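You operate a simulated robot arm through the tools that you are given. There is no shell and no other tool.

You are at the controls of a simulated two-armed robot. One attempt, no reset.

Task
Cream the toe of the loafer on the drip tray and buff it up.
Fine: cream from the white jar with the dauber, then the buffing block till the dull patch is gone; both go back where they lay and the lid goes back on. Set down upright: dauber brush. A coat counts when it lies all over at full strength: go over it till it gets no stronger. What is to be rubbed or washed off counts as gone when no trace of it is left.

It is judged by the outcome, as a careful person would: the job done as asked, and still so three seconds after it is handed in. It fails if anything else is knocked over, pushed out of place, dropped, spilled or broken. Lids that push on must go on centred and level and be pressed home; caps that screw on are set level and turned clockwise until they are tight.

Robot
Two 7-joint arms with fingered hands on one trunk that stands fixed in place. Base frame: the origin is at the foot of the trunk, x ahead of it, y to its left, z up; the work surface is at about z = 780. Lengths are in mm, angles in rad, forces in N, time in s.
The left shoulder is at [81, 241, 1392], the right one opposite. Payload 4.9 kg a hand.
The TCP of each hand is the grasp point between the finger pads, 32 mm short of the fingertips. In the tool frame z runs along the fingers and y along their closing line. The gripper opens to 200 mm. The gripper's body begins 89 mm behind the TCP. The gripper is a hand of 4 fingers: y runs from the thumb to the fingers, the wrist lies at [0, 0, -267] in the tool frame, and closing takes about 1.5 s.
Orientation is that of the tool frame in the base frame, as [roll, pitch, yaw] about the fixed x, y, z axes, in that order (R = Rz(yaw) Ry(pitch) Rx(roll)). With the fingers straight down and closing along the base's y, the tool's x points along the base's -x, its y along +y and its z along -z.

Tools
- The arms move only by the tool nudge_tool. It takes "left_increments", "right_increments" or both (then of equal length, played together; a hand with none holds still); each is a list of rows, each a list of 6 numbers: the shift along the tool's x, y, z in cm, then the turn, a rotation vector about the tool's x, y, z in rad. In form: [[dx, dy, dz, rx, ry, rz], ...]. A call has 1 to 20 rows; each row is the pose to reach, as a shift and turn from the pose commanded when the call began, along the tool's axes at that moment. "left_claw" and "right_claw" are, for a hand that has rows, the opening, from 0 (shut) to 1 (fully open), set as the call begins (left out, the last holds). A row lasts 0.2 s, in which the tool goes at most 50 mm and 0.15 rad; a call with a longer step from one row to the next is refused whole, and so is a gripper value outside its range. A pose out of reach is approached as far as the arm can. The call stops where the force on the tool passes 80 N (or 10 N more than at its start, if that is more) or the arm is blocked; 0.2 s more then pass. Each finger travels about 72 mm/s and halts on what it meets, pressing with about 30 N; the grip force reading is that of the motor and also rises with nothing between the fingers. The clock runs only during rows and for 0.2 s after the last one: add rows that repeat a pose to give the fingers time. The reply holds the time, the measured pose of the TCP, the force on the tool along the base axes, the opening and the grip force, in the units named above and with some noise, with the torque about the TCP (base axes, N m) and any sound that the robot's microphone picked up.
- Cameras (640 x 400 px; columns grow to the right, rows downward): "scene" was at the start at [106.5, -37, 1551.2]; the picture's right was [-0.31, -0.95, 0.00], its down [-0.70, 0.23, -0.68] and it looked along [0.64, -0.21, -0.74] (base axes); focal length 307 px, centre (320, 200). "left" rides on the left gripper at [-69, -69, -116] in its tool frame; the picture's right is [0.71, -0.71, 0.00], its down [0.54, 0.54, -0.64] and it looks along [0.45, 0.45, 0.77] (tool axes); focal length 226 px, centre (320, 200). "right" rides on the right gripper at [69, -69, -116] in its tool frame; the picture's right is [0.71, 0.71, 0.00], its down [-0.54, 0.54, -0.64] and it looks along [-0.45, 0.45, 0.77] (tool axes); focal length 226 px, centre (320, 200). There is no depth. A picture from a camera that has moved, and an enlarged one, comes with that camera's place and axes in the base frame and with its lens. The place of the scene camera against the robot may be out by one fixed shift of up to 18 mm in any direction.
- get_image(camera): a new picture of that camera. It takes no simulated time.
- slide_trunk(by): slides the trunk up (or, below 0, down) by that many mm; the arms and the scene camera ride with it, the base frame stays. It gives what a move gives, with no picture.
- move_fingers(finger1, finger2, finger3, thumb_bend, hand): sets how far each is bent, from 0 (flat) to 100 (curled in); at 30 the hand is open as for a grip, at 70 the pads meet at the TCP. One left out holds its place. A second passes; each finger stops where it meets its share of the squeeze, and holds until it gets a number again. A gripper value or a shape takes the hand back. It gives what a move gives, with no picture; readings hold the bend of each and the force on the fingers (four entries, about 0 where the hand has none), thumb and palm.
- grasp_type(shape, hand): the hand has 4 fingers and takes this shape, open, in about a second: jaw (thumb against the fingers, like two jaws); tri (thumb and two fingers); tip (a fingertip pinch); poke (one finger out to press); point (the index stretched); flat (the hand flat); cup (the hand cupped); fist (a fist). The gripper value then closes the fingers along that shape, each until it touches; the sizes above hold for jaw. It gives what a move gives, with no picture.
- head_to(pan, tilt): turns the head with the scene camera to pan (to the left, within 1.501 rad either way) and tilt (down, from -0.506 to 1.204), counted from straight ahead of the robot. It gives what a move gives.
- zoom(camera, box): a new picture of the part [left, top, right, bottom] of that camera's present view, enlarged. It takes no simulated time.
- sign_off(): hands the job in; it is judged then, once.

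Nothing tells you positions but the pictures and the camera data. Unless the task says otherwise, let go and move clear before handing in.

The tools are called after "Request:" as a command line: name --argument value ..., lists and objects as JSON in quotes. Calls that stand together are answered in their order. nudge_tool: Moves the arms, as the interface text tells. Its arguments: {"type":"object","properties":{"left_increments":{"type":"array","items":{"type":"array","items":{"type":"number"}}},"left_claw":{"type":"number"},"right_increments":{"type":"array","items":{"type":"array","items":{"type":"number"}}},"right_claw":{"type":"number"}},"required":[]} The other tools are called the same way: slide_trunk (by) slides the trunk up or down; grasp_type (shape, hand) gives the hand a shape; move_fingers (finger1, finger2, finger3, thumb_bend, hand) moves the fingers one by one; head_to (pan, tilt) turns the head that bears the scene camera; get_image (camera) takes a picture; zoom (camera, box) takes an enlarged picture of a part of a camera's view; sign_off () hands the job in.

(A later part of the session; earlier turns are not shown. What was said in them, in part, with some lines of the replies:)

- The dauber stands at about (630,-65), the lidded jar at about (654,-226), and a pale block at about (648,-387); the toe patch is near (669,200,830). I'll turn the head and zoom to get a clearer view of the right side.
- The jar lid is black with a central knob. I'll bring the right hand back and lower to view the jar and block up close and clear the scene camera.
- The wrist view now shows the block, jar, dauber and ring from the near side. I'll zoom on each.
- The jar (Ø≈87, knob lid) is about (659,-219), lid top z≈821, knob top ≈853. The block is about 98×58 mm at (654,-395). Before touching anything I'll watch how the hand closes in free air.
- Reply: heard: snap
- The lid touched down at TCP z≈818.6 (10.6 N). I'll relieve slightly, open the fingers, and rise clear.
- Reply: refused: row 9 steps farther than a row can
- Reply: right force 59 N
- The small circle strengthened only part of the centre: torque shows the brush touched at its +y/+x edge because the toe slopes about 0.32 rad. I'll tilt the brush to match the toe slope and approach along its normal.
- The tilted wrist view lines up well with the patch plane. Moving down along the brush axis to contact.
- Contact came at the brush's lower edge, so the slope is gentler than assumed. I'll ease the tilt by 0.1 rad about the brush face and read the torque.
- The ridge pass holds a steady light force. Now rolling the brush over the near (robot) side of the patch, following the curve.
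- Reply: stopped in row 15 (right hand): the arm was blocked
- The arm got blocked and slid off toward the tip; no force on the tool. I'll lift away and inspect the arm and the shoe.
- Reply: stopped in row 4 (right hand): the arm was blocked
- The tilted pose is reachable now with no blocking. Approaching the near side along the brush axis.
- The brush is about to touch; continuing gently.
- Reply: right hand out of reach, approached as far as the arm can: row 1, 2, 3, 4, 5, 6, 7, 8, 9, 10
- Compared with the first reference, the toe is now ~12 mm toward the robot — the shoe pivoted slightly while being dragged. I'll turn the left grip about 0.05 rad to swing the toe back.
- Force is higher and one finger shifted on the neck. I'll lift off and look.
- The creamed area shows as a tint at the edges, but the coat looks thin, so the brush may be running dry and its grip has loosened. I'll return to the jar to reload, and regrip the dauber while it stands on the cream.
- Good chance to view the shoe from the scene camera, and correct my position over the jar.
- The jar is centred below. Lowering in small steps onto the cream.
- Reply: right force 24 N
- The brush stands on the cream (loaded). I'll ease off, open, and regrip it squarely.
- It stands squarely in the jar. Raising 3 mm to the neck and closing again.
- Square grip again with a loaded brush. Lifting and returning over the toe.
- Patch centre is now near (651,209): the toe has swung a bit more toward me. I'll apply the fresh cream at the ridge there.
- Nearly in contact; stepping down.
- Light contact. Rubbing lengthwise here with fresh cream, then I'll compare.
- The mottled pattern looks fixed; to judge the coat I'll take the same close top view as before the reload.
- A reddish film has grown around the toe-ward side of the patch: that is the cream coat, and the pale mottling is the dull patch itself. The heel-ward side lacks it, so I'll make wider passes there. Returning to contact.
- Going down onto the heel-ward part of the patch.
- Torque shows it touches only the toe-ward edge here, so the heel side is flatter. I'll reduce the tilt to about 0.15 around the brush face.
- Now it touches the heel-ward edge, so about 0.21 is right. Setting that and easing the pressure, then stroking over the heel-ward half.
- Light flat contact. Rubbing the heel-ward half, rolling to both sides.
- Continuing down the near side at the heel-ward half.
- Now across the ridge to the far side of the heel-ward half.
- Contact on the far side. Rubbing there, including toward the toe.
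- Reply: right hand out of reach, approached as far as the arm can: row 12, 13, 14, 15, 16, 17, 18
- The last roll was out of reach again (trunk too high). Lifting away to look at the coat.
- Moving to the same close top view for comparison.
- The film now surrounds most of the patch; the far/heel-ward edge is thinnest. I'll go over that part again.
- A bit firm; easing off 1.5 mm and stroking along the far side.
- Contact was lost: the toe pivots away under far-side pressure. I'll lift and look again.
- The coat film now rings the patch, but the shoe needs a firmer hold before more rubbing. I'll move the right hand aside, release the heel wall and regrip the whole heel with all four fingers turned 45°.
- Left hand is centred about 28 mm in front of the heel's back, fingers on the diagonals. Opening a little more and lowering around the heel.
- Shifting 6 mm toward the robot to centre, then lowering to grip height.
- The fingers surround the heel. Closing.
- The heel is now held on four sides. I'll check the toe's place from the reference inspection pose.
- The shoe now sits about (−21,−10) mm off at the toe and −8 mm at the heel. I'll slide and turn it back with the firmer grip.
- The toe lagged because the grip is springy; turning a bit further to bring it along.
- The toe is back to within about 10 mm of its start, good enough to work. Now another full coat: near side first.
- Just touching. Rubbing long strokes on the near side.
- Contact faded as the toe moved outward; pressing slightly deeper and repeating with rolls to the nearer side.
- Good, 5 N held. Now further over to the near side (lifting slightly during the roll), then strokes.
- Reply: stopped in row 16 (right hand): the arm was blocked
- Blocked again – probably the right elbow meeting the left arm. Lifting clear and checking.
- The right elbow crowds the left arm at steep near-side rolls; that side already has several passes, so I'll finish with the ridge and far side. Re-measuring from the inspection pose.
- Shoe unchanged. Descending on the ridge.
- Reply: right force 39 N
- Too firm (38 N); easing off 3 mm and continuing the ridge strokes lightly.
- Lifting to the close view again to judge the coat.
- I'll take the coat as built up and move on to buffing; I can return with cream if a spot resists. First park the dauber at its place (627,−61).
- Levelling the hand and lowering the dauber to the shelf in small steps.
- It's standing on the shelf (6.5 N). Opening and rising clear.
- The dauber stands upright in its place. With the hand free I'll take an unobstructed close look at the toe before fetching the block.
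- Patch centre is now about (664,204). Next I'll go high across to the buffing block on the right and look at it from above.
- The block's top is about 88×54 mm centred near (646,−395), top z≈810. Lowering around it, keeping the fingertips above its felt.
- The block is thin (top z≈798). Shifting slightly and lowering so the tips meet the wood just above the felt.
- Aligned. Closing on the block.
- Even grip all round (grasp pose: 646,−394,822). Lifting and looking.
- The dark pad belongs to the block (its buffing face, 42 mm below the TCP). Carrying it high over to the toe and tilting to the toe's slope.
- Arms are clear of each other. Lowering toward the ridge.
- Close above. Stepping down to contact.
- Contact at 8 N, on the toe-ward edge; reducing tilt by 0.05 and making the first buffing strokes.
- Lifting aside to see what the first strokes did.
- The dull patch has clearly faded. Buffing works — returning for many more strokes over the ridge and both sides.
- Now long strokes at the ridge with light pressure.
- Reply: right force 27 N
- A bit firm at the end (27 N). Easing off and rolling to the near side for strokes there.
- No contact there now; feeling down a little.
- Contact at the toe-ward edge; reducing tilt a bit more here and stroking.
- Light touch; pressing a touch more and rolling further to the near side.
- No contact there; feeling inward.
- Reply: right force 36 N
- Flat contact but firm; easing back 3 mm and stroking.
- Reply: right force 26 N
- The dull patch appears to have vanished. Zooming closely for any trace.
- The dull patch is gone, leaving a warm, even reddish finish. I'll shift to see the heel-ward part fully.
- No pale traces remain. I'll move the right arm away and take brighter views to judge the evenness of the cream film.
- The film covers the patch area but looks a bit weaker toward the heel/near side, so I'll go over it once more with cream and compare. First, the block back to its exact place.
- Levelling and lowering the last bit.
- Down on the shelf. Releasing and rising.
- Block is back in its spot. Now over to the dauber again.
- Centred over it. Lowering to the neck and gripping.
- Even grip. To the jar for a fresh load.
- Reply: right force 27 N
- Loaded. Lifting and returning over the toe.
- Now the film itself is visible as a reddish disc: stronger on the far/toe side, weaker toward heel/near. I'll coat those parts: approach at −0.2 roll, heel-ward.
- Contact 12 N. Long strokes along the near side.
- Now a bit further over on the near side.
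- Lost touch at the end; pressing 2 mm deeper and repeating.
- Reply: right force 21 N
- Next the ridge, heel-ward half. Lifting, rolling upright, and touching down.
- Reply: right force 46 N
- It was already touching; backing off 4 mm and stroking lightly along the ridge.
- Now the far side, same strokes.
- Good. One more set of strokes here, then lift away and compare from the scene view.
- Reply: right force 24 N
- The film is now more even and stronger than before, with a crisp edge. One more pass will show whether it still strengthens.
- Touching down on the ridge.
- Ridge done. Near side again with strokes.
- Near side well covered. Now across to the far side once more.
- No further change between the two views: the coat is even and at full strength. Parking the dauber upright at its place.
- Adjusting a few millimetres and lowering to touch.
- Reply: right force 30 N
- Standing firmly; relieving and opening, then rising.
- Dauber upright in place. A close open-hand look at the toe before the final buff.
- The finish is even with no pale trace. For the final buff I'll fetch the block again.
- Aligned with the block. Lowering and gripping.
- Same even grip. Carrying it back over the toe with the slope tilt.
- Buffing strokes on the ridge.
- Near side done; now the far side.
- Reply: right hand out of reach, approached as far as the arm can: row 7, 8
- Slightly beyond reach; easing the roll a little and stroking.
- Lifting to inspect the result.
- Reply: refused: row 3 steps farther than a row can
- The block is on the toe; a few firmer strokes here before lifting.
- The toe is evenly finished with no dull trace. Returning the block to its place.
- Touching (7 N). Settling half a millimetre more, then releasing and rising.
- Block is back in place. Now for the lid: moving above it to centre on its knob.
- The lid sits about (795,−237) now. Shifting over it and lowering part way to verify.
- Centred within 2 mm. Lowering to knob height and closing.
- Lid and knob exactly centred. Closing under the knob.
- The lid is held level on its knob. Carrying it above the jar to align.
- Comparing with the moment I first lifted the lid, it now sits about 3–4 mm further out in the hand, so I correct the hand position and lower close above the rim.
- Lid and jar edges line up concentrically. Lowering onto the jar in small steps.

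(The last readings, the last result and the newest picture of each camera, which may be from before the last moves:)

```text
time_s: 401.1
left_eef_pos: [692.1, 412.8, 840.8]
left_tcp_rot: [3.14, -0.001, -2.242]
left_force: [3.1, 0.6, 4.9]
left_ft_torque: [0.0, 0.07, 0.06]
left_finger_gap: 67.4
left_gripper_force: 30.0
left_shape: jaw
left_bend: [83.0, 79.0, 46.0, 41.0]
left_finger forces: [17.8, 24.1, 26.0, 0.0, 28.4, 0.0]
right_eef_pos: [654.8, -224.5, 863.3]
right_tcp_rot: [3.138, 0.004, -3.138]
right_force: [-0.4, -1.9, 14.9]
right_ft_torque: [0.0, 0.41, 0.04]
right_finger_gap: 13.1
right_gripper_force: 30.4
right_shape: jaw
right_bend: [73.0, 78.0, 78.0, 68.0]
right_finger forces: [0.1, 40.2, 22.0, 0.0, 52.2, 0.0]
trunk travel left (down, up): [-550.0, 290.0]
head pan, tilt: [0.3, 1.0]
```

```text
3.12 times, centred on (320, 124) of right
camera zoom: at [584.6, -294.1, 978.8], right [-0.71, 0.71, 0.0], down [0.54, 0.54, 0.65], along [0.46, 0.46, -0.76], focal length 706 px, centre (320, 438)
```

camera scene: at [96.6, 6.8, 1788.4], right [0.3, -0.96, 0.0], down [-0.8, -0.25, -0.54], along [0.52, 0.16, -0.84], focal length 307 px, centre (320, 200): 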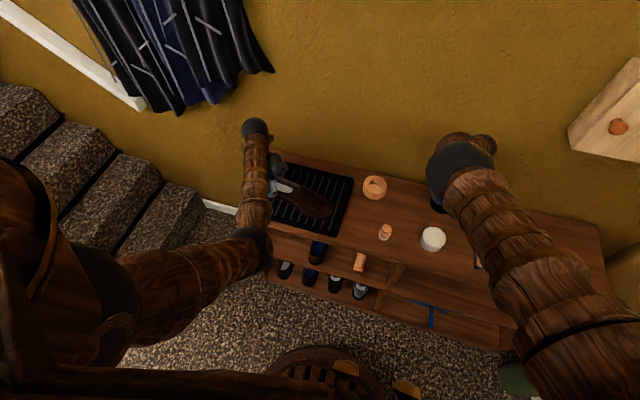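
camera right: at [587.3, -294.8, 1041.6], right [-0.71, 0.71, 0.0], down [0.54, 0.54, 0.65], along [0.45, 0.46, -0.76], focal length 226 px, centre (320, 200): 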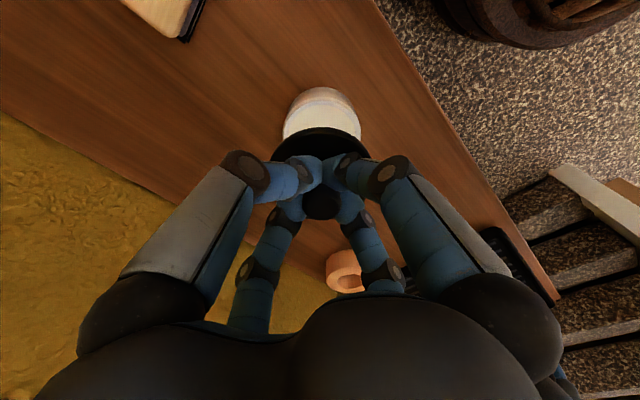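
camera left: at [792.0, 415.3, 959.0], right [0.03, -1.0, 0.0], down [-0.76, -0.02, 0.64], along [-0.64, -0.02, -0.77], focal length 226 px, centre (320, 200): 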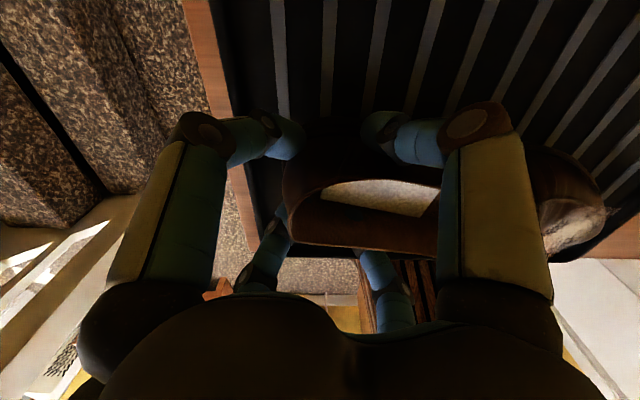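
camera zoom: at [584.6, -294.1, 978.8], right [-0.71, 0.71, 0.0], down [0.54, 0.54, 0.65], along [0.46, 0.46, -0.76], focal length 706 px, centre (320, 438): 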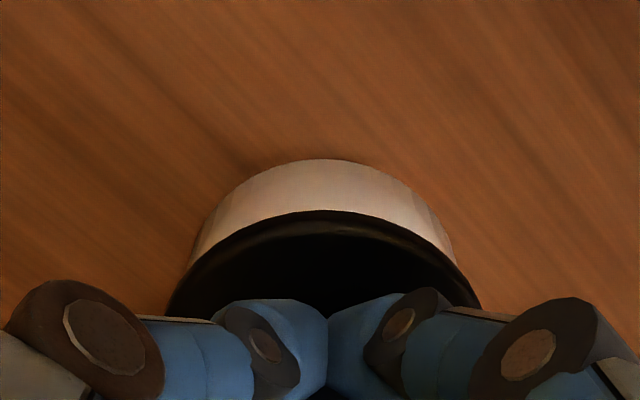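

Touching at 15 N, mainly on the near (−x) edge. I'll lift 2 mm, shift 1.5 mm outward, and try again.

Request:
nudge_tool --right_increments '[[0, 0, -0.3, 0, 0, 0], [-0.15, 0, -0.3, 0, 0, 0], [-0.15, 0, -0.1, 0, 0, 0], [-0.15, 0, 0, 0, 0, 0], [-0.15, 0, 0, 0, 0, 0]]'

```text
time_s: 402.4
left_eef_pos: [692.7, 413.5, 841.9]
left_tcp_rot: [3.14, 0.0, -2.243]
left_force: [1.8, 0.2, 7.2]
left_ft_torque: [-0.04, 0.17, 0.07]
left_finger_gap: 67.2
left_gripper_force: 30.1
left_shape: jaw
left_bend: [83.0, 79.0, 46.0, 41.0]
left_finger forces: [17.9, 24.9, 27.3, 0.0, 27.8, 0.0]
right_eef_pos: [656.1, -225.3, 864.0]
right_tcp_rot: [3.138, 0.001, -3.141]
right_force: [-0.3, 1.7, 5.4]
right_ft_torque: [0.1, 0.23, -0.08]
right_finger_gap: 12.7
right_gripper_force: 30.3
right_shape: jaw
right_bend: [73.0, 78.0, 78.0, 68.0]
right_finger forces: [0.1, 40.7, 22.5, 0.1, 48.7, 0.1]
trunk travel left (down, up): [-550.0, 290.0]
head pan, tilt: [0.3, 1.0]
```

Contact still at the near edge, so the lid is slightly tipped in the grip. I'll press gently a bit more to let it self-level.

Request:
nudge_tool --right_increments '[[0, 0, 0.1, 0, 0.01, 0], [0, 0, 0.2, 0, 0.02, 0], [0, 0, 0.2, 0, 0.02, 0]]'

Request:
zoom --camera "right" --box '[240, 60, 400, 188]'

```text
time_s: 403.1
left_eef_pos: [691.6, 413.1, 841.8]
left_tcp_rot: [3.14, -0.002, -2.243]
left_force: [2.0, 0.0, 0.3]
left_ft_torque: [0.01, 0.04, 0.21]
left_finger_gap: 67.4
left_gripper_force: 30.5
left_shape: jaw
left_bend: [83.0, 79.0, 46.0, 41.0]
left_finger forces: [17.4, 22.8, 25.5, 0.1, 29.0, 0.0]
right_eef_pos: [657.1, -225.2, 865.2]
right_tcp_rot: [3.139, -0.017, -3.141]
right_force: [1.7, 0.0, 28.6]
right_ft_torque: [0.1, -0.16, 0.06]
right_finger_gap: 13.1
right_gripper_force: 29.8
right_shape: jaw
right_bend: [73.0, 78.0, 78.0, 68.0]
right_finger forces: [0.1, 46.2, 22.6, 0.1, 58.9, 0.0]
trunk travel left (down, up): [-550.0, 290.0]
head pan, tilt: [0.3, 1.0]
```

```text
3.12 times, centred on (320, 124) of right
camera zoom: at [588.7, -293.8, 979.8], right [-0.71, 0.71, 0.01], down [0.55, 0.54, 0.64], along [0.44, 0.46, -0.77], focal length 706 px, centre (320, 438)
```

zoom: 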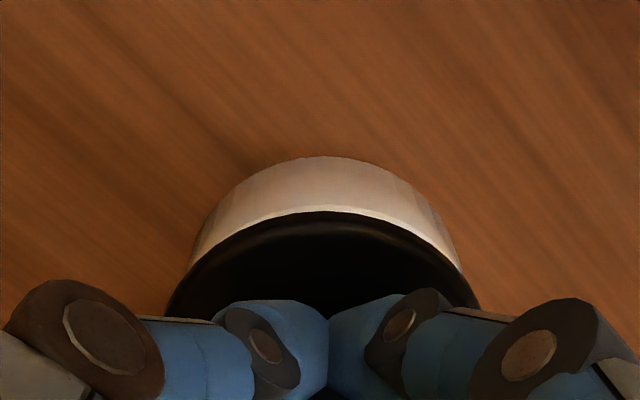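

Now contact is centred and level at 28 N. Pressing straight down to seat it.

Request:
nudge_tool --right_increments '[[0, 0, 0.15, 0, 0, 0], [0, 0, 0.3, 0, 0, 0], [0, 0, 0.3, 0, 0, 0]]'

Request:
zoom --camera "right" --box '[240, 60, 400, 188]'

```text
time_s: 403.9
left_eef_pos: [688.8, 413.3, 843.1]
left_tcp_rot: [3.141, 0.0, -2.243]
left_force: [0.6, -1.0, -0.5]
left_ft_torque: [0.22, 0.01, 0.2]
left_finger_gap: 67.2
left_gripper_force: 29.9
left_shape: jaw
left_bend: [83.0, 79.0, 46.0, 41.0]
left_finger forces: [17.6, 23.5, 22.4, 0.0, 27.3, 0.0]
right_eef_pos: [656.2, -224.4, 862.8]
right_tcp_rot: [-3.14, -0.011, -3.14]
right_force: [7.1, -4.3, 62.6]
right_ft_torque: [0.0, -0.19, 0.05]
right_finger_gap: 14.2
right_gripper_force: 30.5
right_shape: jaw
right_bend: [73.0, 79.0, 78.0, 68.0]
right_finger forces: [0.0, 50.7, 25.8, 0.0, 76.3, 0.0]
trunk travel left (down, up): [-550.0, 290.0]
head pan, tilt: [0.3, 1.0]
```

```text
3.12 times, centred on (320, 124) of right
camera zoom: at [587.6, -293.8, 979.0], right [-0.71, 0.71, 0.01], down [0.55, 0.54, 0.64], along [0.45, 0.46, -0.77], focal length 706 px, centre (320, 438)
```

zoom: 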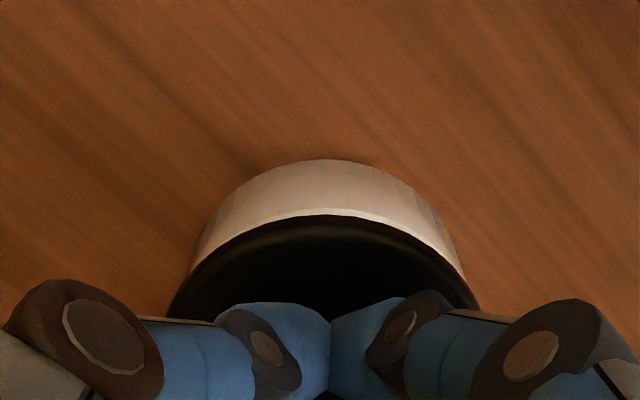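

It resists at 62 N without seating, and a sliver of rim shows on the near side, so the lid sits too far out by ~3 mm. Backing off, shifting toward the robot and retrying.

Request:
nudge_tool --right_increments '[[0, 0, -0.5, 0, 0, 0], [0, 0, -0.8, 0, 0, 0], [0.3, -0.17, -0.8, 0, 0, 0], [0.3, -0.17, -0.8, 0, 0, 0]]'

Request:
zoom --camera "right" --box '[240, 60, 400, 188]'

Request:
head_to --pan -0.35 --tilt 0.95

Request:
get_image --camera "scene"

```text
time_s: 404.9
left_eef_pos: [691.8, 414.1, 841.8]
left_tcp_rot: [3.139, 0.002, -2.242]
left_force: [-5.3, 2.8, 9.6]
left_ft_torque: [0.11, 0.49, -0.12]
left_finger_gap: 66.9
left_gripper_force: 30.6
left_shape: jaw
left_bend: [83.0, 79.0, 46.0, 41.0]
left_finger forces: [17.8, 29.3, 28.2, 0.1, 24.6, 0.1]
right_eef_pos: [651.0, -227.7, 864.7]
right_tcp_rot: [3.138, -0.021, -3.14]
right_force: [-0.2, -0.5, 0.0]
right_ft_torque: [0.01, 0.03, 0.01]
right_finger_gap: 13.6
right_gripper_force: 30.0
right_shape: jaw
right_bend: [73.0, 79.0, 78.0, 68.0]
right_finger forces: [0.1, 39.1, 23.3, 0.0, 55.0, 0.0]
trunk travel left (down, up): [-550.0, 290.0]
head pan, tilt: [0.3, 1.0]
```

```text
3.12 times, centred on (320, 124) of right
camera zoom: at [584.0, -296.1, 981.5], right [-0.71, 0.71, 0.02], down [0.55, 0.54, 0.63], along [0.44, 0.46, -0.77], focal length 706 px, centre (320, 438)
```

zoom: 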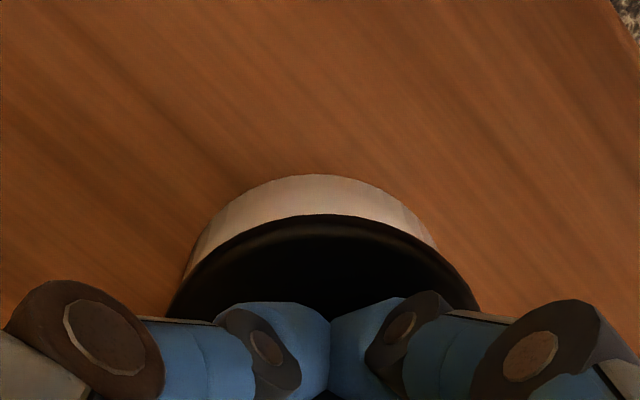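

```text
time_s: 406.0
left_eef_pos: [692.5, 413.9, 842.2]
left_tcp_rot: [3.14, -0.001, -2.244]
left_force: [-5.7, 4.7, 9.4]
left_ft_torque: [0.21, 0.5, -0.14]
left_finger_gap: 67.0
left_gripper_force: 29.8
left_shape: jaw
left_bend: [83.0, 79.0, 46.0, 41.0]
left_finger forces: [18.3, 30.3, 27.3, 0.0, 24.4, 0.1]
right_eef_pos: [652.3, -225.9, 866.0]
right_tcp_rot: [3.138, -0.017, -3.141]
right_force: [-0.9, -0.5, -0.4]
right_ft_torque: [-0.01, 0.01, -0.01]
right_finger_gap: 13.7
right_gripper_force: 30.0
right_shape: jaw
right_bend: [73.0, 79.0, 78.0, 68.0]
right_finger forces: [0.1, 40.1, 23.0, 0.1, 55.3, 0.0]
trunk travel left (down, up): [-550.0, 290.0]
head pan, tilt: [-0.351, 0.949]
```

```text
taken
camera scene: at [97.4, -37.7, 1792.1], right [-0.34, -0.94, 0.0], down [-0.76, 0.28, -0.58], along [0.55, -0.2, -0.81], focal length 307 px, centre (320, 200)
```

scene: 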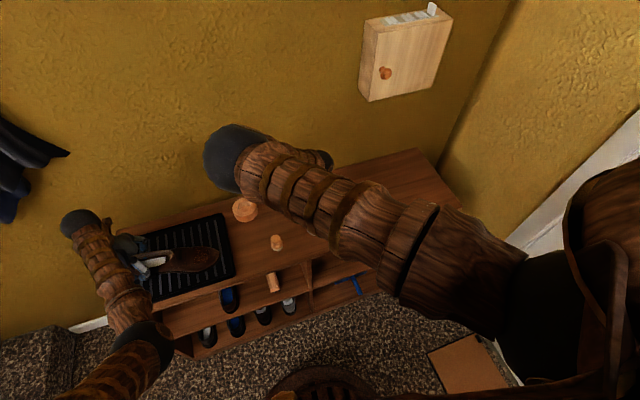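

At this height there's no contact, but the lid now shows about 2 mm off sideways. I'll lift slightly, shift +3 mm outward and re-check the picture.

Request:
nudge_tool --right_increments '[[0, 0, -0.6, 0, 0, 0], [-0.3, 0.05, -0.6, 0, 0, 0], [-0.3, 0.05, -0.6, 0, 0, 0]]'

Request:
zoom --camera "right" --box '[240, 60, 400, 188]'

```text
time_s: 406.8
left_eef_pos: [691.3, 414.3, 841.7]
left_tcp_rot: [3.139, -0.001, -2.242]
left_force: [-5.1, 6.1, 9.8]
left_ft_torque: [0.2, 0.5, -0.19]
left_finger_gap: 67.1
left_gripper_force: 30.3
left_shape: jaw
left_bend: [83.0, 79.0, 46.0, 41.0]
left_finger forces: [18.2, 30.3, 27.1, 0.0, 24.3, 0.0]
right_eef_pos: [654.3, -226.4, 871.2]
right_tcp_rot: [3.139, -0.02, -3.139]
right_force: [-0.4, -0.2, 0.2]
right_ft_torque: [-0.01, -0.03, -0.01]
right_finger_gap: 13.5
right_gripper_force: 29.9
right_shape: jaw
right_bend: [73.0, 79.0, 78.0, 68.0]
right_finger forces: [0.0, 40.7, 23.1, 0.0, 55.3, 0.1]
trunk travel left (down, up): [-550.0, 290.0]
head pan, tilt: [-0.351, 0.949]
```

```text
3.12 times, centred on (320, 124) of right
camera zoom: at [588.3, -295.2, 988.6], right [-0.71, 0.71, 0.02], down [0.55, 0.54, 0.63], along [0.44, 0.46, -0.77], focal length 706 px, centre (320, 438)
```

zoom: 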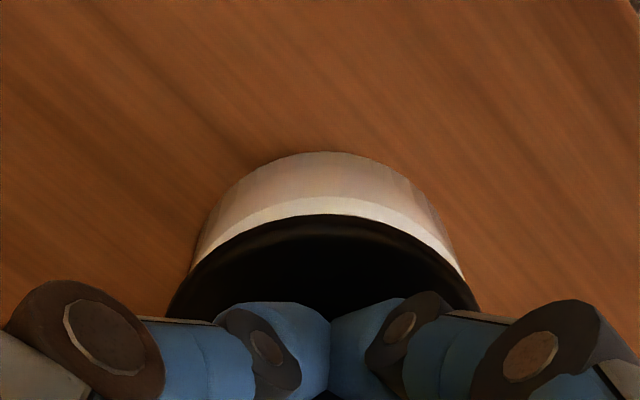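

Symmetric now. Trimming 0.8 mm and lowering to feel for the seat.

Request:
nudge_tool --right_increments '[[0.08, 0, 0.2, 0, 0, 0], [0.08, 0, 0.4, 0, 0, 0], [0.08, 0, 0.6, 0, 0, 0], [0.08, 0, 0.6, 0, 0, 0]]'

```text
time_s: 407.8
left_eef_pos: [692.4, 413.9, 841.5]
left_tcp_rot: [3.141, -0.001, -2.243]
left_force: [-6.5, 5.2, 9.7]
left_ft_torque: [0.23, 0.51, -0.16]
left_finger_gap: 67.2
left_gripper_force: 30.5
left_shape: jaw
left_bend: [83.0, 79.0, 46.0, 41.0]
left_finger forces: [18.4, 30.5, 26.9, 0.1, 24.5, 0.1]
right_eef_pos: [655.1, -226.1, 866.7]
right_tcp_rot: [3.139, -0.018, -3.14]
right_force: [-0.5, 0.8, -0.6]
right_ft_torque: [0.0, 0.01, -0.02]
right_finger_gap: 13.7
right_gripper_force: 30.4
right_shape: jaw
right_bend: [73.0, 79.0, 78.0, 68.0]
right_finger forces: [0.0, 41.5, 23.2, 0.1, 55.4, 0.0]
trunk travel left (down, up): [-550.0, 290.0]
head pan, tilt: [-0.351, 0.949]
```

Request:
nudge_tool --right_increments '[[0, 0, 0.1, 0, 0, 0], [0, 0, 0.2, 0, 0, 0], [0, 0, 0.2, 0, 0, 0]]'

```text
time_s: 408.6
left_eef_pos: [691.4, 413.5, 841.6]
left_tcp_rot: [3.139, -0.002, -2.243]
left_force: [-6.2, 4.9, 9.2]
left_ft_torque: [0.15, 0.51, -0.19]
left_finger_gap: 67.1
left_gripper_force: 30.1
left_shape: jaw
left_bend: [83.0, 79.0, 46.0, 41.0]
left_finger forces: [18.3, 30.5, 26.9, 0.0, 24.3, 0.0]
right_eef_pos: [653.7, -225.3, 864.3]
right_tcp_rot: [3.138, -0.018, -3.14]
right_force: [-0.8, 0.0, -0.6]
right_ft_torque: [0.02, -0.03, -0.01]
right_finger_gap: 13.4
right_gripper_force: 30.4
right_shape: jaw
right_bend: [73.0, 79.0, 78.0, 68.0]
right_finger forces: [0.0, 42.0, 23.0, 0.1, 55.3, 0.0]
trunk travel left (down, up): [-550.0, 290.0]
head pan, tilt: [-0.351, 0.949]
```

Request:
nudge_tool --right_increments '[[0, 0, 0.1, 0, 0, 0], [0, 0, 0.2, 0, 0, 0], [0, 0, 0.2, 0, 0, 0]]'

Request:
zoom --camera "right" --box '[240, 60, 400, 188]'

```text
time_s: 409.4
left_eef_pos: [692.3, 412.5, 842.4]
left_tcp_rot: [3.141, -0.001, -2.242]
left_force: [-2.5, 3.1, 2.4]
left_ft_torque: [0.18, 0.33, -0.11]
left_finger_gap: 67.0
left_gripper_force: 30.0
left_shape: jaw
left_bend: [83.0, 79.0, 46.0, 41.0]
left_finger forces: [18.3, 27.2, 25.1, 0.0, 25.6, 0.1]
right_eef_pos: [654.4, -226.6, 863.7]
right_tcp_rot: [3.139, -0.017, -3.14]
right_force: [-3.5, 1.5, 13.0]
right_ft_torque: [-0.05, -0.16, 0.06]
right_finger_gap: 13.8
right_gripper_force: 29.7
right_shape: jaw
right_bend: [73.0, 79.0, 78.0, 68.0]
right_finger forces: [0.0, 46.7, 23.3, 0.1, 60.0, 0.0]
trunk travel left (down, up): [-550.0, 290.0]
head pan, tilt: [-0.351, 0.949]
heard: snap
```

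```text
3.12 times, centred on (320, 124) of right
camera zoom: at [586.9, -295.0, 979.7], right [-0.71, 0.71, 0.01], down [0.55, 0.54, 0.64], along [0.44, 0.46, -0.77], focal length 706 px, centre (320, 438)
```

zoom: 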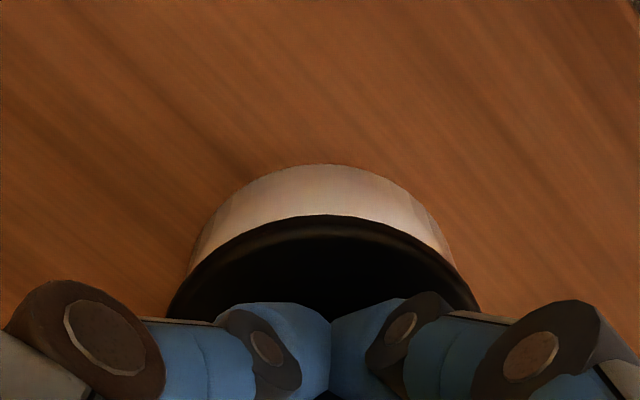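

A snap — the lid has clicked on, with no rim showing. Pressing a little further to be sure it's home.

Request:
nudge_tool --right_increments '[[0, 0, 0.12, 0, -0.01, 0], [0, 0, 0.25, 0, -0.015, 0], [0, 0, 0.25, 0, -0.015, 0]]'

Request:
zoom --camera "right" --box '[240, 60, 400, 188]'

```text
time_s: 410.2
left_eef_pos: [690.0, 412.9, 843.5]
left_tcp_rot: [3.141, -0.002, -2.241]
left_force: [0.7, 0.3, -0.2]
left_ft_torque: [0.19, 0.0, 0.13]
left_finger_gap: 66.9
left_gripper_force: 29.7
left_shape: jaw
left_bend: [83.0, 79.0, 46.0, 41.0]
left_finger forces: [18.1, 23.2, 21.9, 0.1, 26.7, 0.1]
right_eef_pos: [653.1, -226.8, 862.5]
right_tcp_rot: [3.139, 0.0, -3.141]
right_force: [-5.9, -1.1, 45.4]
right_ft_torque: [0.1, 0.46, -0.01]
right_finger_gap: 14.1
right_gripper_force: 29.4
right_shape: jaw
right_bend: [73.0, 79.0, 78.0, 68.0]
right_finger forces: [50.5, 45.9, 23.4, 0.0, 71.2, 0.1]
trunk travel left (down, up): [-550.0, 290.0]
head pan, tilt: [-0.351, 0.949]
```

```text
3.12 times, centred on (320, 124) of right
camera zoom: at [584.2, -294.8, 978.4], right [-0.71, 0.71, 0.0], down [0.54, 0.54, 0.64], along [0.46, 0.46, -0.76], focal length 706 px, centre (320, 438)
```

zoom: 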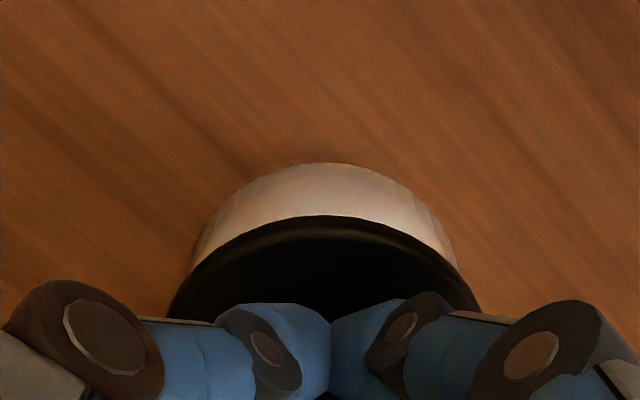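

Seated firmly at 45 N. Easing the pressure, then opening the fingers without lifting.

Request:
nudge_tool --right_increments '[[0, 0, -0.15, 0, 0, 0], [0, 0, -0.25, 0, 0, 0], [0, 0, -0.25, 0, 0, 0]]'

Request:
nudge_tool --right_increments '[[0, 0, 0, 0, 0, 0], [0, 0, 0, 0, 0, 0], [0, 0, 0, 0, 0, 0], [0, 0, 0, 0, 0, 0], [0, 0, 0, 0, 0, 0]]' --right_claw 0.3

Request:
zoom --camera "right" --box '[220, 80, 420, 240]'

```text
time_s: 411.0
left_eef_pos: [691.3, 413.8, 842.3]
left_tcp_rot: [3.139, -0.002, -2.242]
left_force: [-1.2, -0.6, -0.5]
left_ft_torque: [0.05, 0.17, -0.07]
left_finger_gap: 67.2
left_gripper_force: 29.9
left_shape: jaw
left_bend: [83.0, 79.0, 46.0, 41.0]
left_finger forces: [17.2, 23.4, 24.6, 0.0, 25.4, 0.0]
right_eef_pos: [652.7, -224.7, 863.8]
right_tcp_rot: [3.141, -0.002, -3.14]
right_force: [2.8, -2.4, 32.0]
right_ft_torque: [-0.04, 0.04, 0.01]
right_finger_gap: 13.9
right_gripper_force: 30.6
right_shape: jaw
right_bend: [73.0, 79.0, 78.0, 68.0]
right_finger forces: [0.0, 43.0, 23.7, 0.1, 67.6, 0.0]
trunk travel left (down, up): [-550.0, 290.0]
head pan, tilt: [-0.351, 0.949]
```

```text
time_s: 412.2
left_eef_pos: [692.0, 414.0, 842.2]
left_tcp_rot: [-3.14, 0.001, -2.244]
left_force: [0.8, 0.2, -0.2]
left_ft_torque: [0.1, 0.11, 0.0]
left_finger_gap: 67.2
left_gripper_force: 29.6
left_shape: jaw
left_bend: [83.0, 79.0, 46.0, 41.0]
left_finger forces: [17.8, 23.1, 23.9, 0.0, 26.1, 0.0]
right_eef_pos: [652.1, -226.3, 863.4]
right_tcp_rot: [3.14, -0.002, -3.142]
right_force: [-0.5, 2.0, 29.1]
right_ft_torque: [-0.1, 0.07, -0.06]
right_finger_gap: 58.4
right_gripper_force: 0.1
right_shape: jaw
right_bend: [50.0, 50.0, 50.0, 49.0]
right_finger forces: [7.4, 5.8, 7.2, 0.1, 8.9, 0.1]
trunk travel left (down, up): [-550.0, 290.0]
head pan, tilt: [-0.351, 0.949]
```

```text
2.50 times, centred on (320, 160) of right
camera zoom: at [584.1, -294.4, 978.9], right [-0.71, 0.71, 0.0], down [0.54, 0.54, 0.64], along [0.45, 0.46, -0.77], focal length 565 px, centre (320, 300)
```

zoom: 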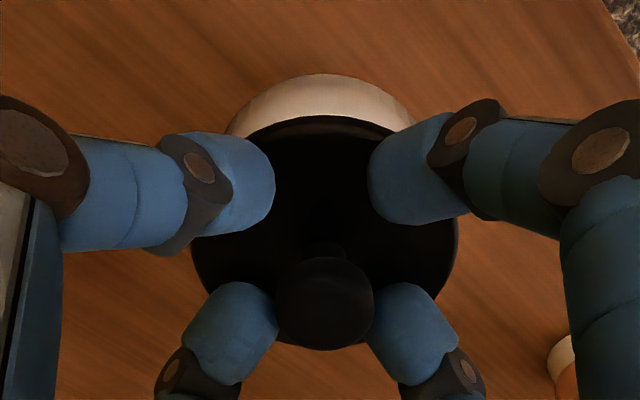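

All four fingertips rest evenly on the lid, so it is level. One more even push, then rise away.

Request:
nudge_tool --right_increments '[[0, 0, 0.15, 0, 0, 0], [0, 0, 0.3, 0, 0, 0], [0, 0, 0.3, 0, 0, 0]]'

Request:
nudge_tool --right_increments '[[0, 0, -0.5, 0, 0, 0], [0, 0, -2, 0, 0, 0], [0, 0, -5, 0, 0, 0], [0, 0, -9, 0, 0, 0], [0, 0, -10, 0, 0, 0], [0, 0, -10, 0, 0, 0]]'

Request:
get_image --camera "right"

Request:
zoom --camera "right" --box '[240, 50, 400, 178]'

```text
time_s: 413.0
left_eef_pos: [688.8, 414.9, 843.7]
left_tcp_rot: [-3.139, 0.0, -2.243]
left_force: [0.8, 0.1, 0.2]
left_ft_torque: [0.27, 0.01, 0.2]
left_finger_gap: 67.0
left_gripper_force: 30.1
left_shape: jaw
left_bend: [83.0, 79.0, 46.0, 41.0]
left_finger forces: [18.5, 22.8, 21.2, 0.1, 26.8, 0.1]
right_eef_pos: [652.6, -224.8, 863.0]
right_tcp_rot: [3.14, 0.001, -3.14]
right_force: [-1.7, -0.6, 56.0]
right_ft_torque: [-0.28, 0.12, -0.01]
right_finger_gap: 60.0
right_gripper_force: 0.1
right_shape: jaw
right_bend: [84.0, 84.0, 84.0, 48.0]
right_finger forces: [12.7, 12.2, 11.6, 0.0, 19.1, 0.1]
trunk travel left (down, up): [-550.0, 290.0]
head pan, tilt: [-0.351, 0.949]
```

```text
time_s: 414.4
left_eef_pos: [692.0, 413.5, 840.5]
left_tcp_rot: [3.14, 0.0, -2.243]
left_force: [-4.9, 4.3, 9.4]
left_ft_torque: [0.17, 0.46, -0.21]
left_finger_gap: 66.9
left_gripper_force: 29.6
left_shape: jaw
left_bend: [83.0, 79.0, 46.0, 41.0]
left_finger forces: [18.0, 29.6, 26.3, 0.0, 24.3, 0.0]
right_eef_pos: [653.3, -226.1, 960.2]
right_tcp_rot: [3.138, -0.003, -3.138]
right_force: [-0.7, -0.8, 0.3]
right_ft_torque: [0.0, 0.0, 0.02]
right_finger_gap: 59.8
right_gripper_force: 0.0
right_shape: jaw
right_bend: [48.0, 48.0, 48.0, 47.0]
right_finger forces: [0.1, 0.0, 0.0, 0.1, 0.0, 0.1]
trunk travel left (down, up): [-550.0, 290.0]
head pan, tilt: [-0.351, 0.949]
```

```text
taken
camera right: at [585.5, -295.2, 1075.4], right [-0.71, 0.71, 0.0], down [0.54, 0.54, 0.64], along [0.45, 0.46, -0.77], focal length 226 px, centre (320, 200)
```

right: 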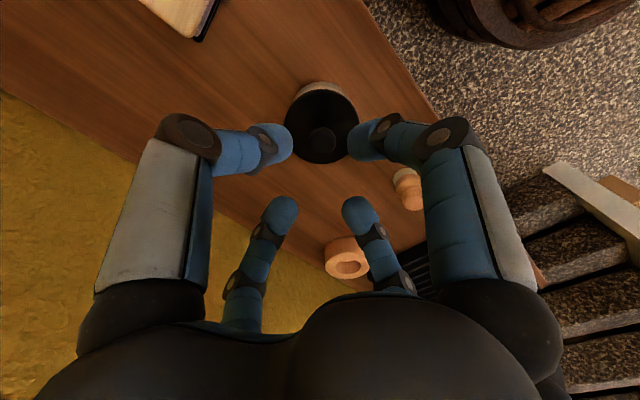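

```text
3.12 times, centred on (320, 114) of right
camera zoom: at [585.5, -295.2, 1075.4], right [-0.71, 0.71, 0.0], down [0.54, 0.54, 0.64], along [0.45, 0.46, -0.77], focal length 706 px, centre (320, 469)
```

zoom: 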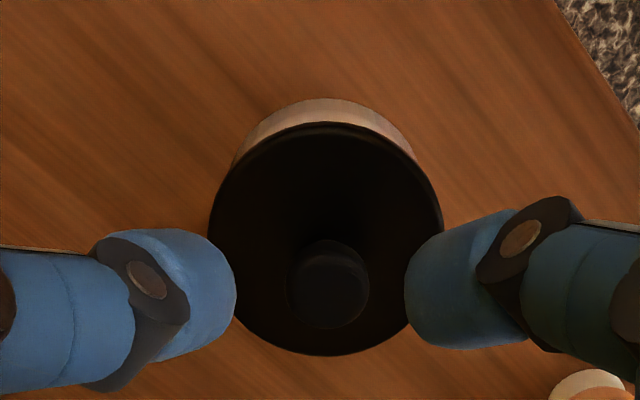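

The lid looks level and centred. As a check, I'll repeat my original touch (same opening and height) – the force should match the 7.7 N felt before the lid came off.

Request:
nudge_tool --right_increments '[[-0.15, 0.35, 2, 0, 0, 0], [-0.15, 0.35, 5, 0, 0, 0], [-0.15, 0.35, 7.5, 0, 0, 0], [-0.15, 0.35, 8.5, 0, 0, 0], [-0.15, 0.35, 9.2, 0, 0, 0], [-0.15, 0.35, 9.2, 0, 0, 0]]' --right_claw 0.4

Request:
nudge_tool --right_increments '[[0, 0, 0.2, 0, 0, 0], [0, 0, 0.4, 0, 0, 0], [0, 0, 0.45, 0, 0, 0], [0, 0, 0.45, 0, 0, 0]]'

```text
time_s: 415.8
left_eef_pos: [692.9, 413.3, 842.3]
left_tcp_rot: [3.14, -0.002, -2.243]
left_force: [-3.7, 4.5, 9.9]
left_ft_torque: [0.18, 0.44, -0.21]
left_finger_gap: 67.1
left_gripper_force: 30.2
left_shape: jaw
left_bend: [83.0, 79.0, 46.0, 41.0]
left_finger forces: [18.4, 29.5, 25.8, 0.0, 24.5, 0.0]
right_eef_pos: [654.8, -224.4, 867.1]
right_tcp_rot: [3.139, -0.003, -3.139]
right_force: [0.1, 0.2, 0.4]
right_ft_torque: [0.01, 0.02, -0.02]
right_finger_gap: 79.5
right_gripper_force: 0.0
right_shape: jaw
right_bend: [43.0, 43.0, 43.0, 41.0]
right_finger forces: [0.0, 0.0, 0.1, 0.0, 0.0, 0.1]
trunk travel left (down, up): [-550.0, 290.0]
head pan, tilt: [-0.351, 0.949]
```

```text
time_s: 416.8
left_eef_pos: [691.8, 413.8, 841.5]
left_tcp_rot: [3.14, -0.002, -2.244]
left_force: [-2.8, 3.0, 7.5]
left_ft_torque: [0.17, 0.37, -0.14]
left_finger_gap: 66.9
left_gripper_force: 30.3
left_shape: jaw
left_bend: [83.0, 79.0, 46.0, 41.0]
left_finger forces: [18.5, 27.7, 25.2, 0.1, 25.2, 0.1]
right_eef_pos: [655.0, -221.4, 864.4]
right_tcp_rot: [3.139, -0.003, -3.141]
right_force: [0.2, 1.1, 8.5]
right_ft_torque: [0.37, -0.01, 0.02]
right_finger_gap: 80.0
right_gripper_force: 0.1
right_shape: jaw
right_bend: [43.0, 42.0, 43.0, 41.0]
right_finger forces: [0.0, 7.3, 0.5, 0.1, 0.1, 0.0]
trunk travel left (down, up): [-550.0, 290.0]
head pan, tilt: [-0.351, 0.949]
```

Matches (8.5 N at the same height): the lid is fully home. Raising the right hand and parking it to the right.

Request:
nudge_tool --right_increments '[[0, 0, -2, 0, 0, 0], [0, 0, -6, 0, 0, 0], [0, 0, -10.5, 0, 0, 0], [0, 0, -15, 0, 0, 0], [1, -3, -18, 0, 0, 0], [2, -7, -20, 0, 0, 0], [3, -11, -22, 0, 0, 0], [4, -15, -24, 0, 0, 0], [4, -15, -24, 0, 0, 0]]'

Request:
head_to --pan 0.2 --tilt 0.95

Request:
get_image --camera "scene"

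Request:
get_image --camera "left"

```text
time_s: 418.8
left_eef_pos: [692.6, 412.9, 841.5]
left_tcp_rot: [3.139, -0.001, -2.242]
left_force: [-1.9, 1.2, 9.2]
left_ft_torque: [0.11, 0.31, -0.16]
left_finger_gap: 67.1
left_gripper_force: 30.1
left_shape: jaw
left_bend: [83.0, 80.0, 46.0, 41.0]
left_finger forces: [18.6, 27.3, 25.8, 0.1, 25.3, 0.0]
right_eef_pos: [615.5, -374.0, 1101.7]
right_tcp_rot: [3.138, -0.004, -3.139]
right_force: [-0.7, 0.2, 0.1]
right_ft_torque: [-0.01, -0.02, 0.01]
right_finger_gap: 79.7
right_gripper_force: 0.1
right_shape: jaw
right_bend: [43.0, 42.0, 43.0, 41.0]
right_finger forces: [0.0, 0.1, 0.0, 0.1, 0.0, 0.0]
trunk travel left (down, up): [-550.0, 290.0]
head pan, tilt: [-0.351, 0.949]
```

```text
time_s: 419.8
left_eef_pos: [691.2, 412.8, 839.9]
left_tcp_rot: [3.139, -0.001, -2.244]
left_force: [-2.5, 1.8, 9.5]
left_ft_torque: [0.1, 0.3, -0.15]
left_finger_gap: 67.2
left_gripper_force: 30.2
left_shape: jaw
left_bend: [83.0, 80.0, 46.0, 41.0]
left_finger forces: [18.8, 27.6, 25.9, 0.1, 25.3, 0.0]
right_eef_pos: [616.0, -375.1, 1100.4]
right_tcp_rot: [3.138, -0.003, -3.141]
right_force: [0.5, 0.1, 0.1]
right_ft_torque: [-0.02, 0.0, 0.02]
right_finger_gap: 79.8
right_gripper_force: 0.0
right_shape: jaw
right_bend: [43.0, 42.0, 43.0, 41.0]
right_finger forces: [0.1, 0.0, 0.1, 0.1, 0.0, 0.1]
trunk travel left (down, up): [-550.0, 290.0]
head pan, tilt: [0.201, 0.949]
```

```text
taken
camera scene: at [101.0, 1.2, 1792.1], right [0.2, -0.98, 0.0], down [-0.8, -0.16, -0.58], along [0.57, 0.12, -0.81], focal length 307 px, centre (320, 200)
```

scene: 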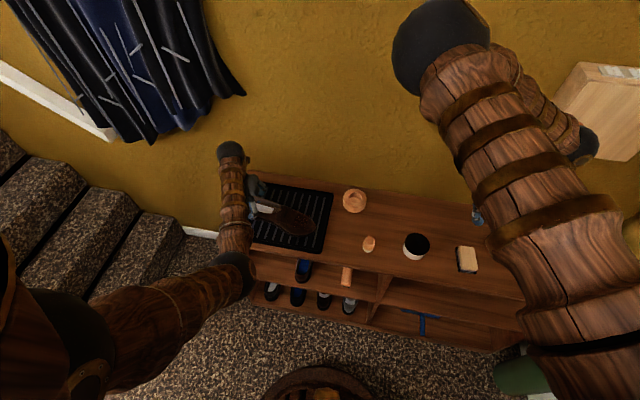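

```text
taken
camera left: at [788.9, 423.7, 957.6], right [0.11, -0.99, 0.0], down [-0.76, -0.09, 0.64], along [-0.64, -0.07, -0.76], focal length 226 px, centre (320, 200)
```

left: 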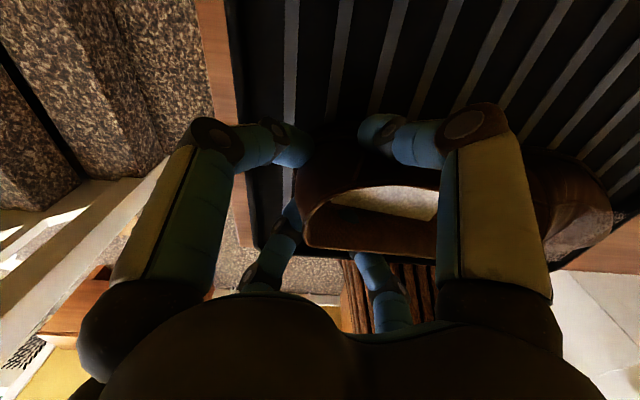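

Everything else stands in its place. The shoe sits ~8 mm nearer the robot than at the start; I'll ease it back while I still hold it, then release.

Request:
nudge_tool --left_increments '[[-0.12, -0.16, 0, 0, 0, 0], [-0.25, -0.32, 0, 0, 0, -0.01], [-0.38, -0.48, 0, 0, 0, -0.02], [-0.5, -0.63, 0, 0, 0, -0.03], [-0.5, -0.63, 0, 0, 0, -0.03]]'

Request:
zoom --camera "scene" --box '[235, 165, 345, 265]'

```text
time_s: 420.9
left_eef_pos: [700.4, 413.2, 841.8]
left_tcp_rot: [3.139, -0.001, -2.214]
left_force: [-8.9, 0.5, 6.5]
left_ft_torque: [0.09, 0.61, -0.43]
left_finger_gap: 66.7
left_gripper_force: 30.3
left_shape: jaw
left_bend: [83.0, 79.0, 46.0, 41.0]
left_finger forces: [17.6, 31.0, 26.2, 0.1, 21.7, 0.0]
right_eef_pos: [615.0, -374.5, 1101.4]
right_tcp_rot: [3.14, -0.004, -3.14]
right_force: [-0.3, 0.1, 0.4]
right_ft_torque: [-0.01, 0.02, -0.02]
right_finger_gap: 80.0
right_gripper_force: 0.1
right_shape: jaw
right_bend: [43.0, 42.0, 43.0, 41.0]
right_finger forces: [0.1, 0.0, 0.0, 0.1, 0.0, 0.0]
trunk travel left (down, up): [-550.0, 290.0]
head pan, tilt: [0.201, 0.949]
```

```text
4.00 times, centred on (290, 215) of scene
camera zoom: at [100.1, 1.4, 1792.1], right [0.2, -0.98, 0.0], down [-0.8, -0.16, -0.58], along [0.57, 0.12, -0.81], focal length 1229 px, centre (440, 140)
```

zoom: 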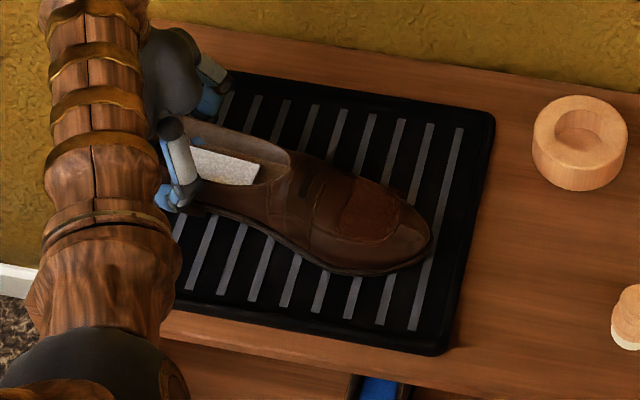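

Good. Releasing the heel and lifting the left hand clear.

Request:
nudge_tool --left_increments '[[0, 0, 0, 0, 0, 0], [0, 0, 0, 0, 0, 0], [0, 0, 0, 0, 0, 0], [0, 0, 0, 0, 0, 0], [0, 0, 0, 0, 0, 0], [0, 0, 0, 0, 0, 0]]' --left_claw 0.75

Request:
get_image --camera "left"

```text
time_s: 422.4
left_eef_pos: [700.2, 412.1, 840.8]
left_tcp_rot: [3.139, -0.002, -2.212]
left_force: [-0.3, -0.4, -0.7]
left_ft_torque: [0.01, -0.04, -0.01]
left_finger_gap: 149.9
left_gripper_force: 0.1
left_shape: jaw
left_bend: [29.0, 29.0, 29.0, 26.0]
left_finger forces: [0.1, 0.0, 0.0, 0.1, 0.0, 0.0]
right_eef_pos: [616.6, -373.1, 1100.5]
right_tcp_rot: [3.138, -0.002, -3.141]
right_force: [0.8, 0.0, -0.1]
right_ft_torque: [0.01, 0.02, -0.02]
right_finger_gap: 79.9
right_gripper_force: 0.0
right_shape: jaw
right_bend: [43.0, 42.0, 43.0, 41.0]
right_finger forces: [0.0, 0.1, 0.1, 0.1, 0.0, 0.1]
trunk travel left (down, up): [-550.0, 290.0]
head pan, tilt: [0.201, 0.949]
```

```text
taken
camera left: at [797.2, 426.1, 956.8], right [0.14, -0.99, 0.0], down [-0.76, -0.11, 0.65], along [-0.64, -0.09, -0.76], focal length 226 px, centre (320, 200)
```

left: 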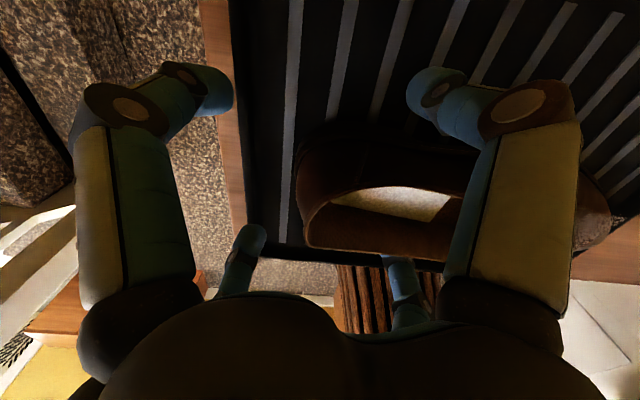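

Fingers are clear of the heel. Rising straight up and away to the left.

Request:
nudge_tool --left_increments '[[0, 0, -2, 0, 0, 0], [0, 0, -6, 0, 0, 0], [0, 0, -10.5, 0, 0, 0], [0, 0, -15, 0, 0, 0], [0, 0, -19.5, 0, 0, 0], [0, 0, -24, 0, 0, 0], [1, 3, -26, 0, 0, 0], [2, 6, -28, 0, 0, 0], [3, 9, -30, 0, 0, 0], [4, 12, -32, 0, 0, 0], [4, 12, -32, 0, 0, 0]]'

Request:
get_image --camera "scene"

Request:
zoom --camera "scene" --box '[235, 165, 345, 265]'

Request:
zoom --camera "scene" --box '[340, 180, 500, 290]'

```text
time_s: 424.8
left_eef_pos: [581.7, 453.0, 1161.2]
left_tcp_rot: [3.139, -0.002, -2.212]
left_force: [1.2, -0.3, 0.2]
left_ft_torque: [0.03, 0.01, -0.03]
left_finger_gap: 149.8
left_gripper_force: 0.1
left_shape: jaw
left_bend: [29.0, 29.0, 29.0, 26.0]
left_finger forces: [0.1, 0.0, 0.0, 0.1, 0.0, 0.0]
right_eef_pos: [616.5, -371.8, 1101.0]
right_tcp_rot: [3.138, -0.003, -3.14]
right_force: [0.2, 0.2, 0.8]
right_ft_torque: [0.03, 0.02, -0.02]
right_finger_gap: 80.2
right_gripper_force: 0.1
right_shape: jaw
right_bend: [43.0, 42.0, 43.0, 41.0]
right_finger forces: [0.0, 0.0, 0.1, 0.0, 0.1, 0.0]
trunk travel left (down, up): [-550.0, 290.0]
head pan, tilt: [0.201, 0.949]
```

```text
taken
camera scene: at [102.2, 2.5, 1792.0], right [0.2, -0.98, 0.0], down [-0.8, -0.16, -0.58], along [0.57, 0.12, -0.81], focal length 307 px, centre (320, 200)
```

scene: 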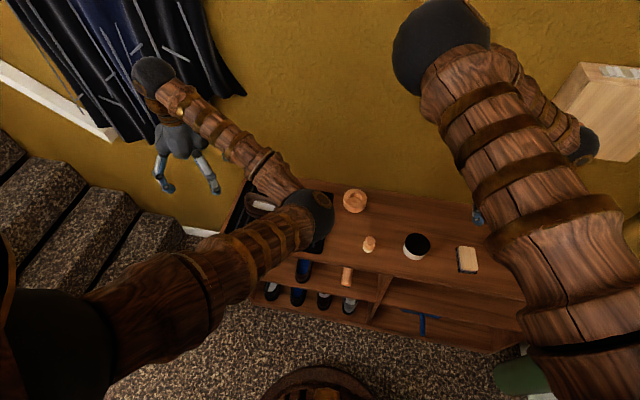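

```text
4.00 times, centred on (290, 215) of scene
camera zoom: at [102.2, 2.5, 1792.0], right [0.2, -0.98, 0.0], down [-0.8, -0.16, -0.58], along [0.57, 0.12, -0.81], focal length 1229 px, centre (440, 140)
```

zoom: 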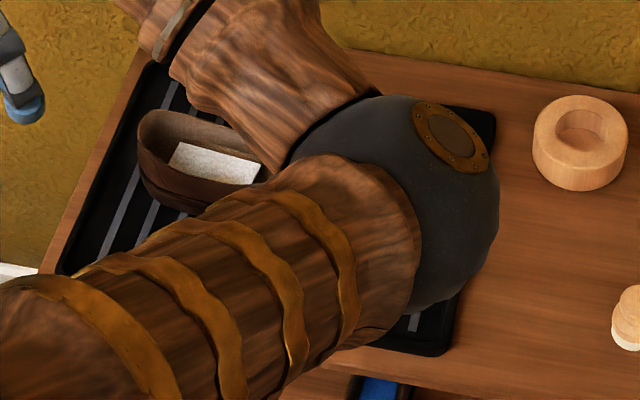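

```text
3.64 times, centred on (420, 235) of scene
camera zoom: at [102.2, 2.5, 1792.0], right [0.2, -0.98, 0.0], down [-0.8, -0.16, -0.58], along [0.57, 0.12, -0.81], focal length 1117 px, centre (-44, 73)
```

zoom: 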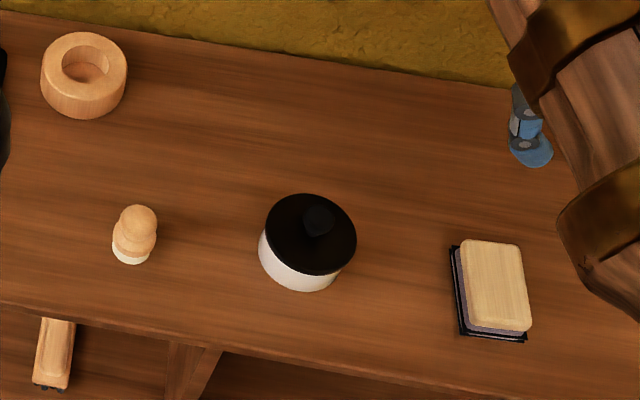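

Jar lid is level; dauber and block stand where they lay. Moving the left arm further aside to see the shoe.

Request:
nudge_tool --left_increments '[[-1.4, 3, -1, 0, 0, 0], [-2.8, 6, -2, 0, 0, 0], [-4.2, 9, -3, 0, 0, 0], [-5.7, 11.9, -4, 0, 0, 0], [-5.7, 11.9, -4, 0, 0, 0]]'

Request:
get_image --camera "scene"

Request:
zoom --camera "scene" --box '[235, 165, 345, 265]'

Request:
zoom --camera "scene" --box '[265, 185, 325, 233]'

```text
time_s: 425.9
left_eef_pos: [522.5, 569.4, 1200.8]
left_tcp_rot: [3.139, 0.0, -2.213]
left_force: [-0.6, 0.4, 0.0]
left_ft_torque: [0.01, 0.03, -0.01]
left_finger_gap: 149.6
left_gripper_force: 0.1
left_shape: jaw
left_bend: [29.0, 29.0, 29.0, 26.0]
left_finger forces: [0.0, 0.1, 0.0, 0.0, 0.1, 0.1]
right_eef_pos: [615.3, -374.0, 1100.7]
right_tcp_rot: [3.138, -0.003, -3.14]
right_force: [0.4, 0.3, -0.1]
right_ft_torque: [0.03, -0.01, -0.02]
right_finger_gap: 80.1
right_gripper_force: 0.0
right_shape: jaw
right_bend: [43.0, 42.0, 43.0, 41.0]
right_finger forces: [0.1, 0.0, 0.0, 0.0, 0.1, 0.1]
trunk travel left (down, up): [-550.0, 290.0]
head pan, tilt: [0.201, 0.949]
```

```text
taken
camera scene: at [102.2, 1.7, 1792.0], right [0.2, -0.98, 0.0], down [-0.8, -0.16, -0.58], along [0.57, 0.12, -0.81], focal length 307 px, centre (320, 200)
```

scene: 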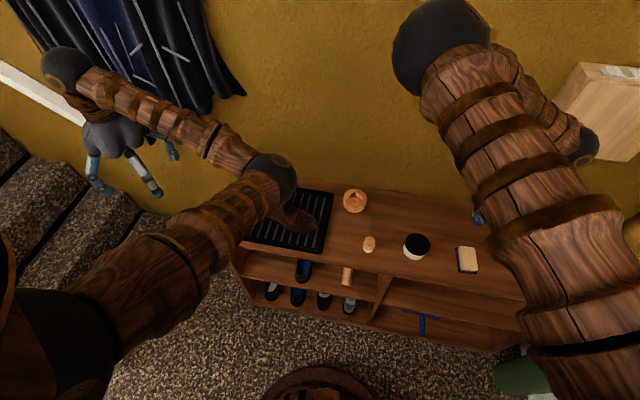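

```text
4.00 times, centred on (290, 215) of scene
camera zoom: at [102.2, 1.7, 1792.0], right [0.2, -0.98, 0.0], down [-0.8, -0.16, -0.58], along [0.57, 0.12, -0.81], focal length 1229 px, centre (440, 140)
```

zoom: 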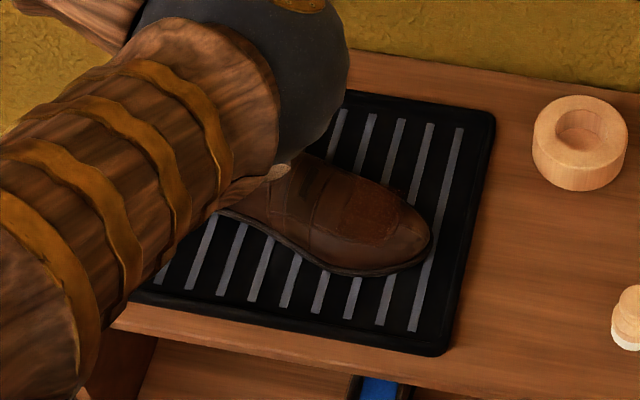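

```text
8.33 times, centred on (295, 209) of scene
camera zoom: at [102.2, 1.7, 1792.0], right [0.2, -0.98, 0.0], down [-0.8, -0.16, -0.58], along [0.57, 0.12, -0.81], focal length 2561 px, centre (528, 125)
```

zoom: 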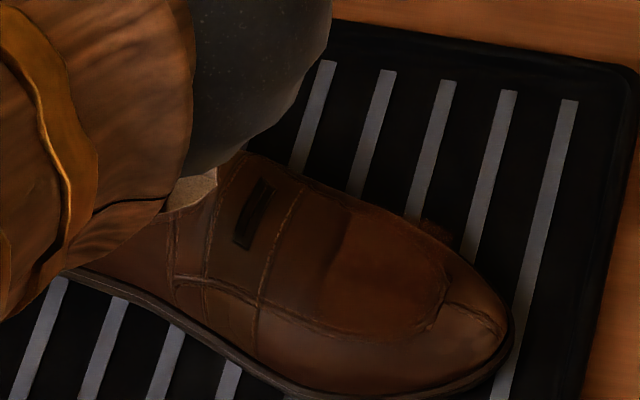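

The toe is evenly creamed and buffed with no dull trace left. The dauber stands upright in its place, the block is back where it lay, the lid is snapped on level, and both hands are clear. Handing in.

Request:
sign_off

```text
The job is handed in.
```

The toe of the loafer is creamed and buffed, and no trace of the dull patch shows in the last close views.

- **Cream:** I went over the whole patch several times, reloading from the jar. The last two views showed no further change in the film. I creamed once more after the first buff, then buffed again.
- **Dauber and block:** the dauber stands upright at its place and the buffing block is back where it lay, both within a few millimetres by the camera views.
- **Lid:** it snapped on level and was pressed home. Touching it at the same spot as before I took it off gave nearly the same height and force.
- **Shoe:** it slid on the tray by up to about 20 mm while I rubbed it, so I held it and moved it back. It is on the tray, within roughly a centimetre of its starting spot, but I did not measure that exactly.

Both hands are clear. The trunk is still raised 250 mm from where it started.
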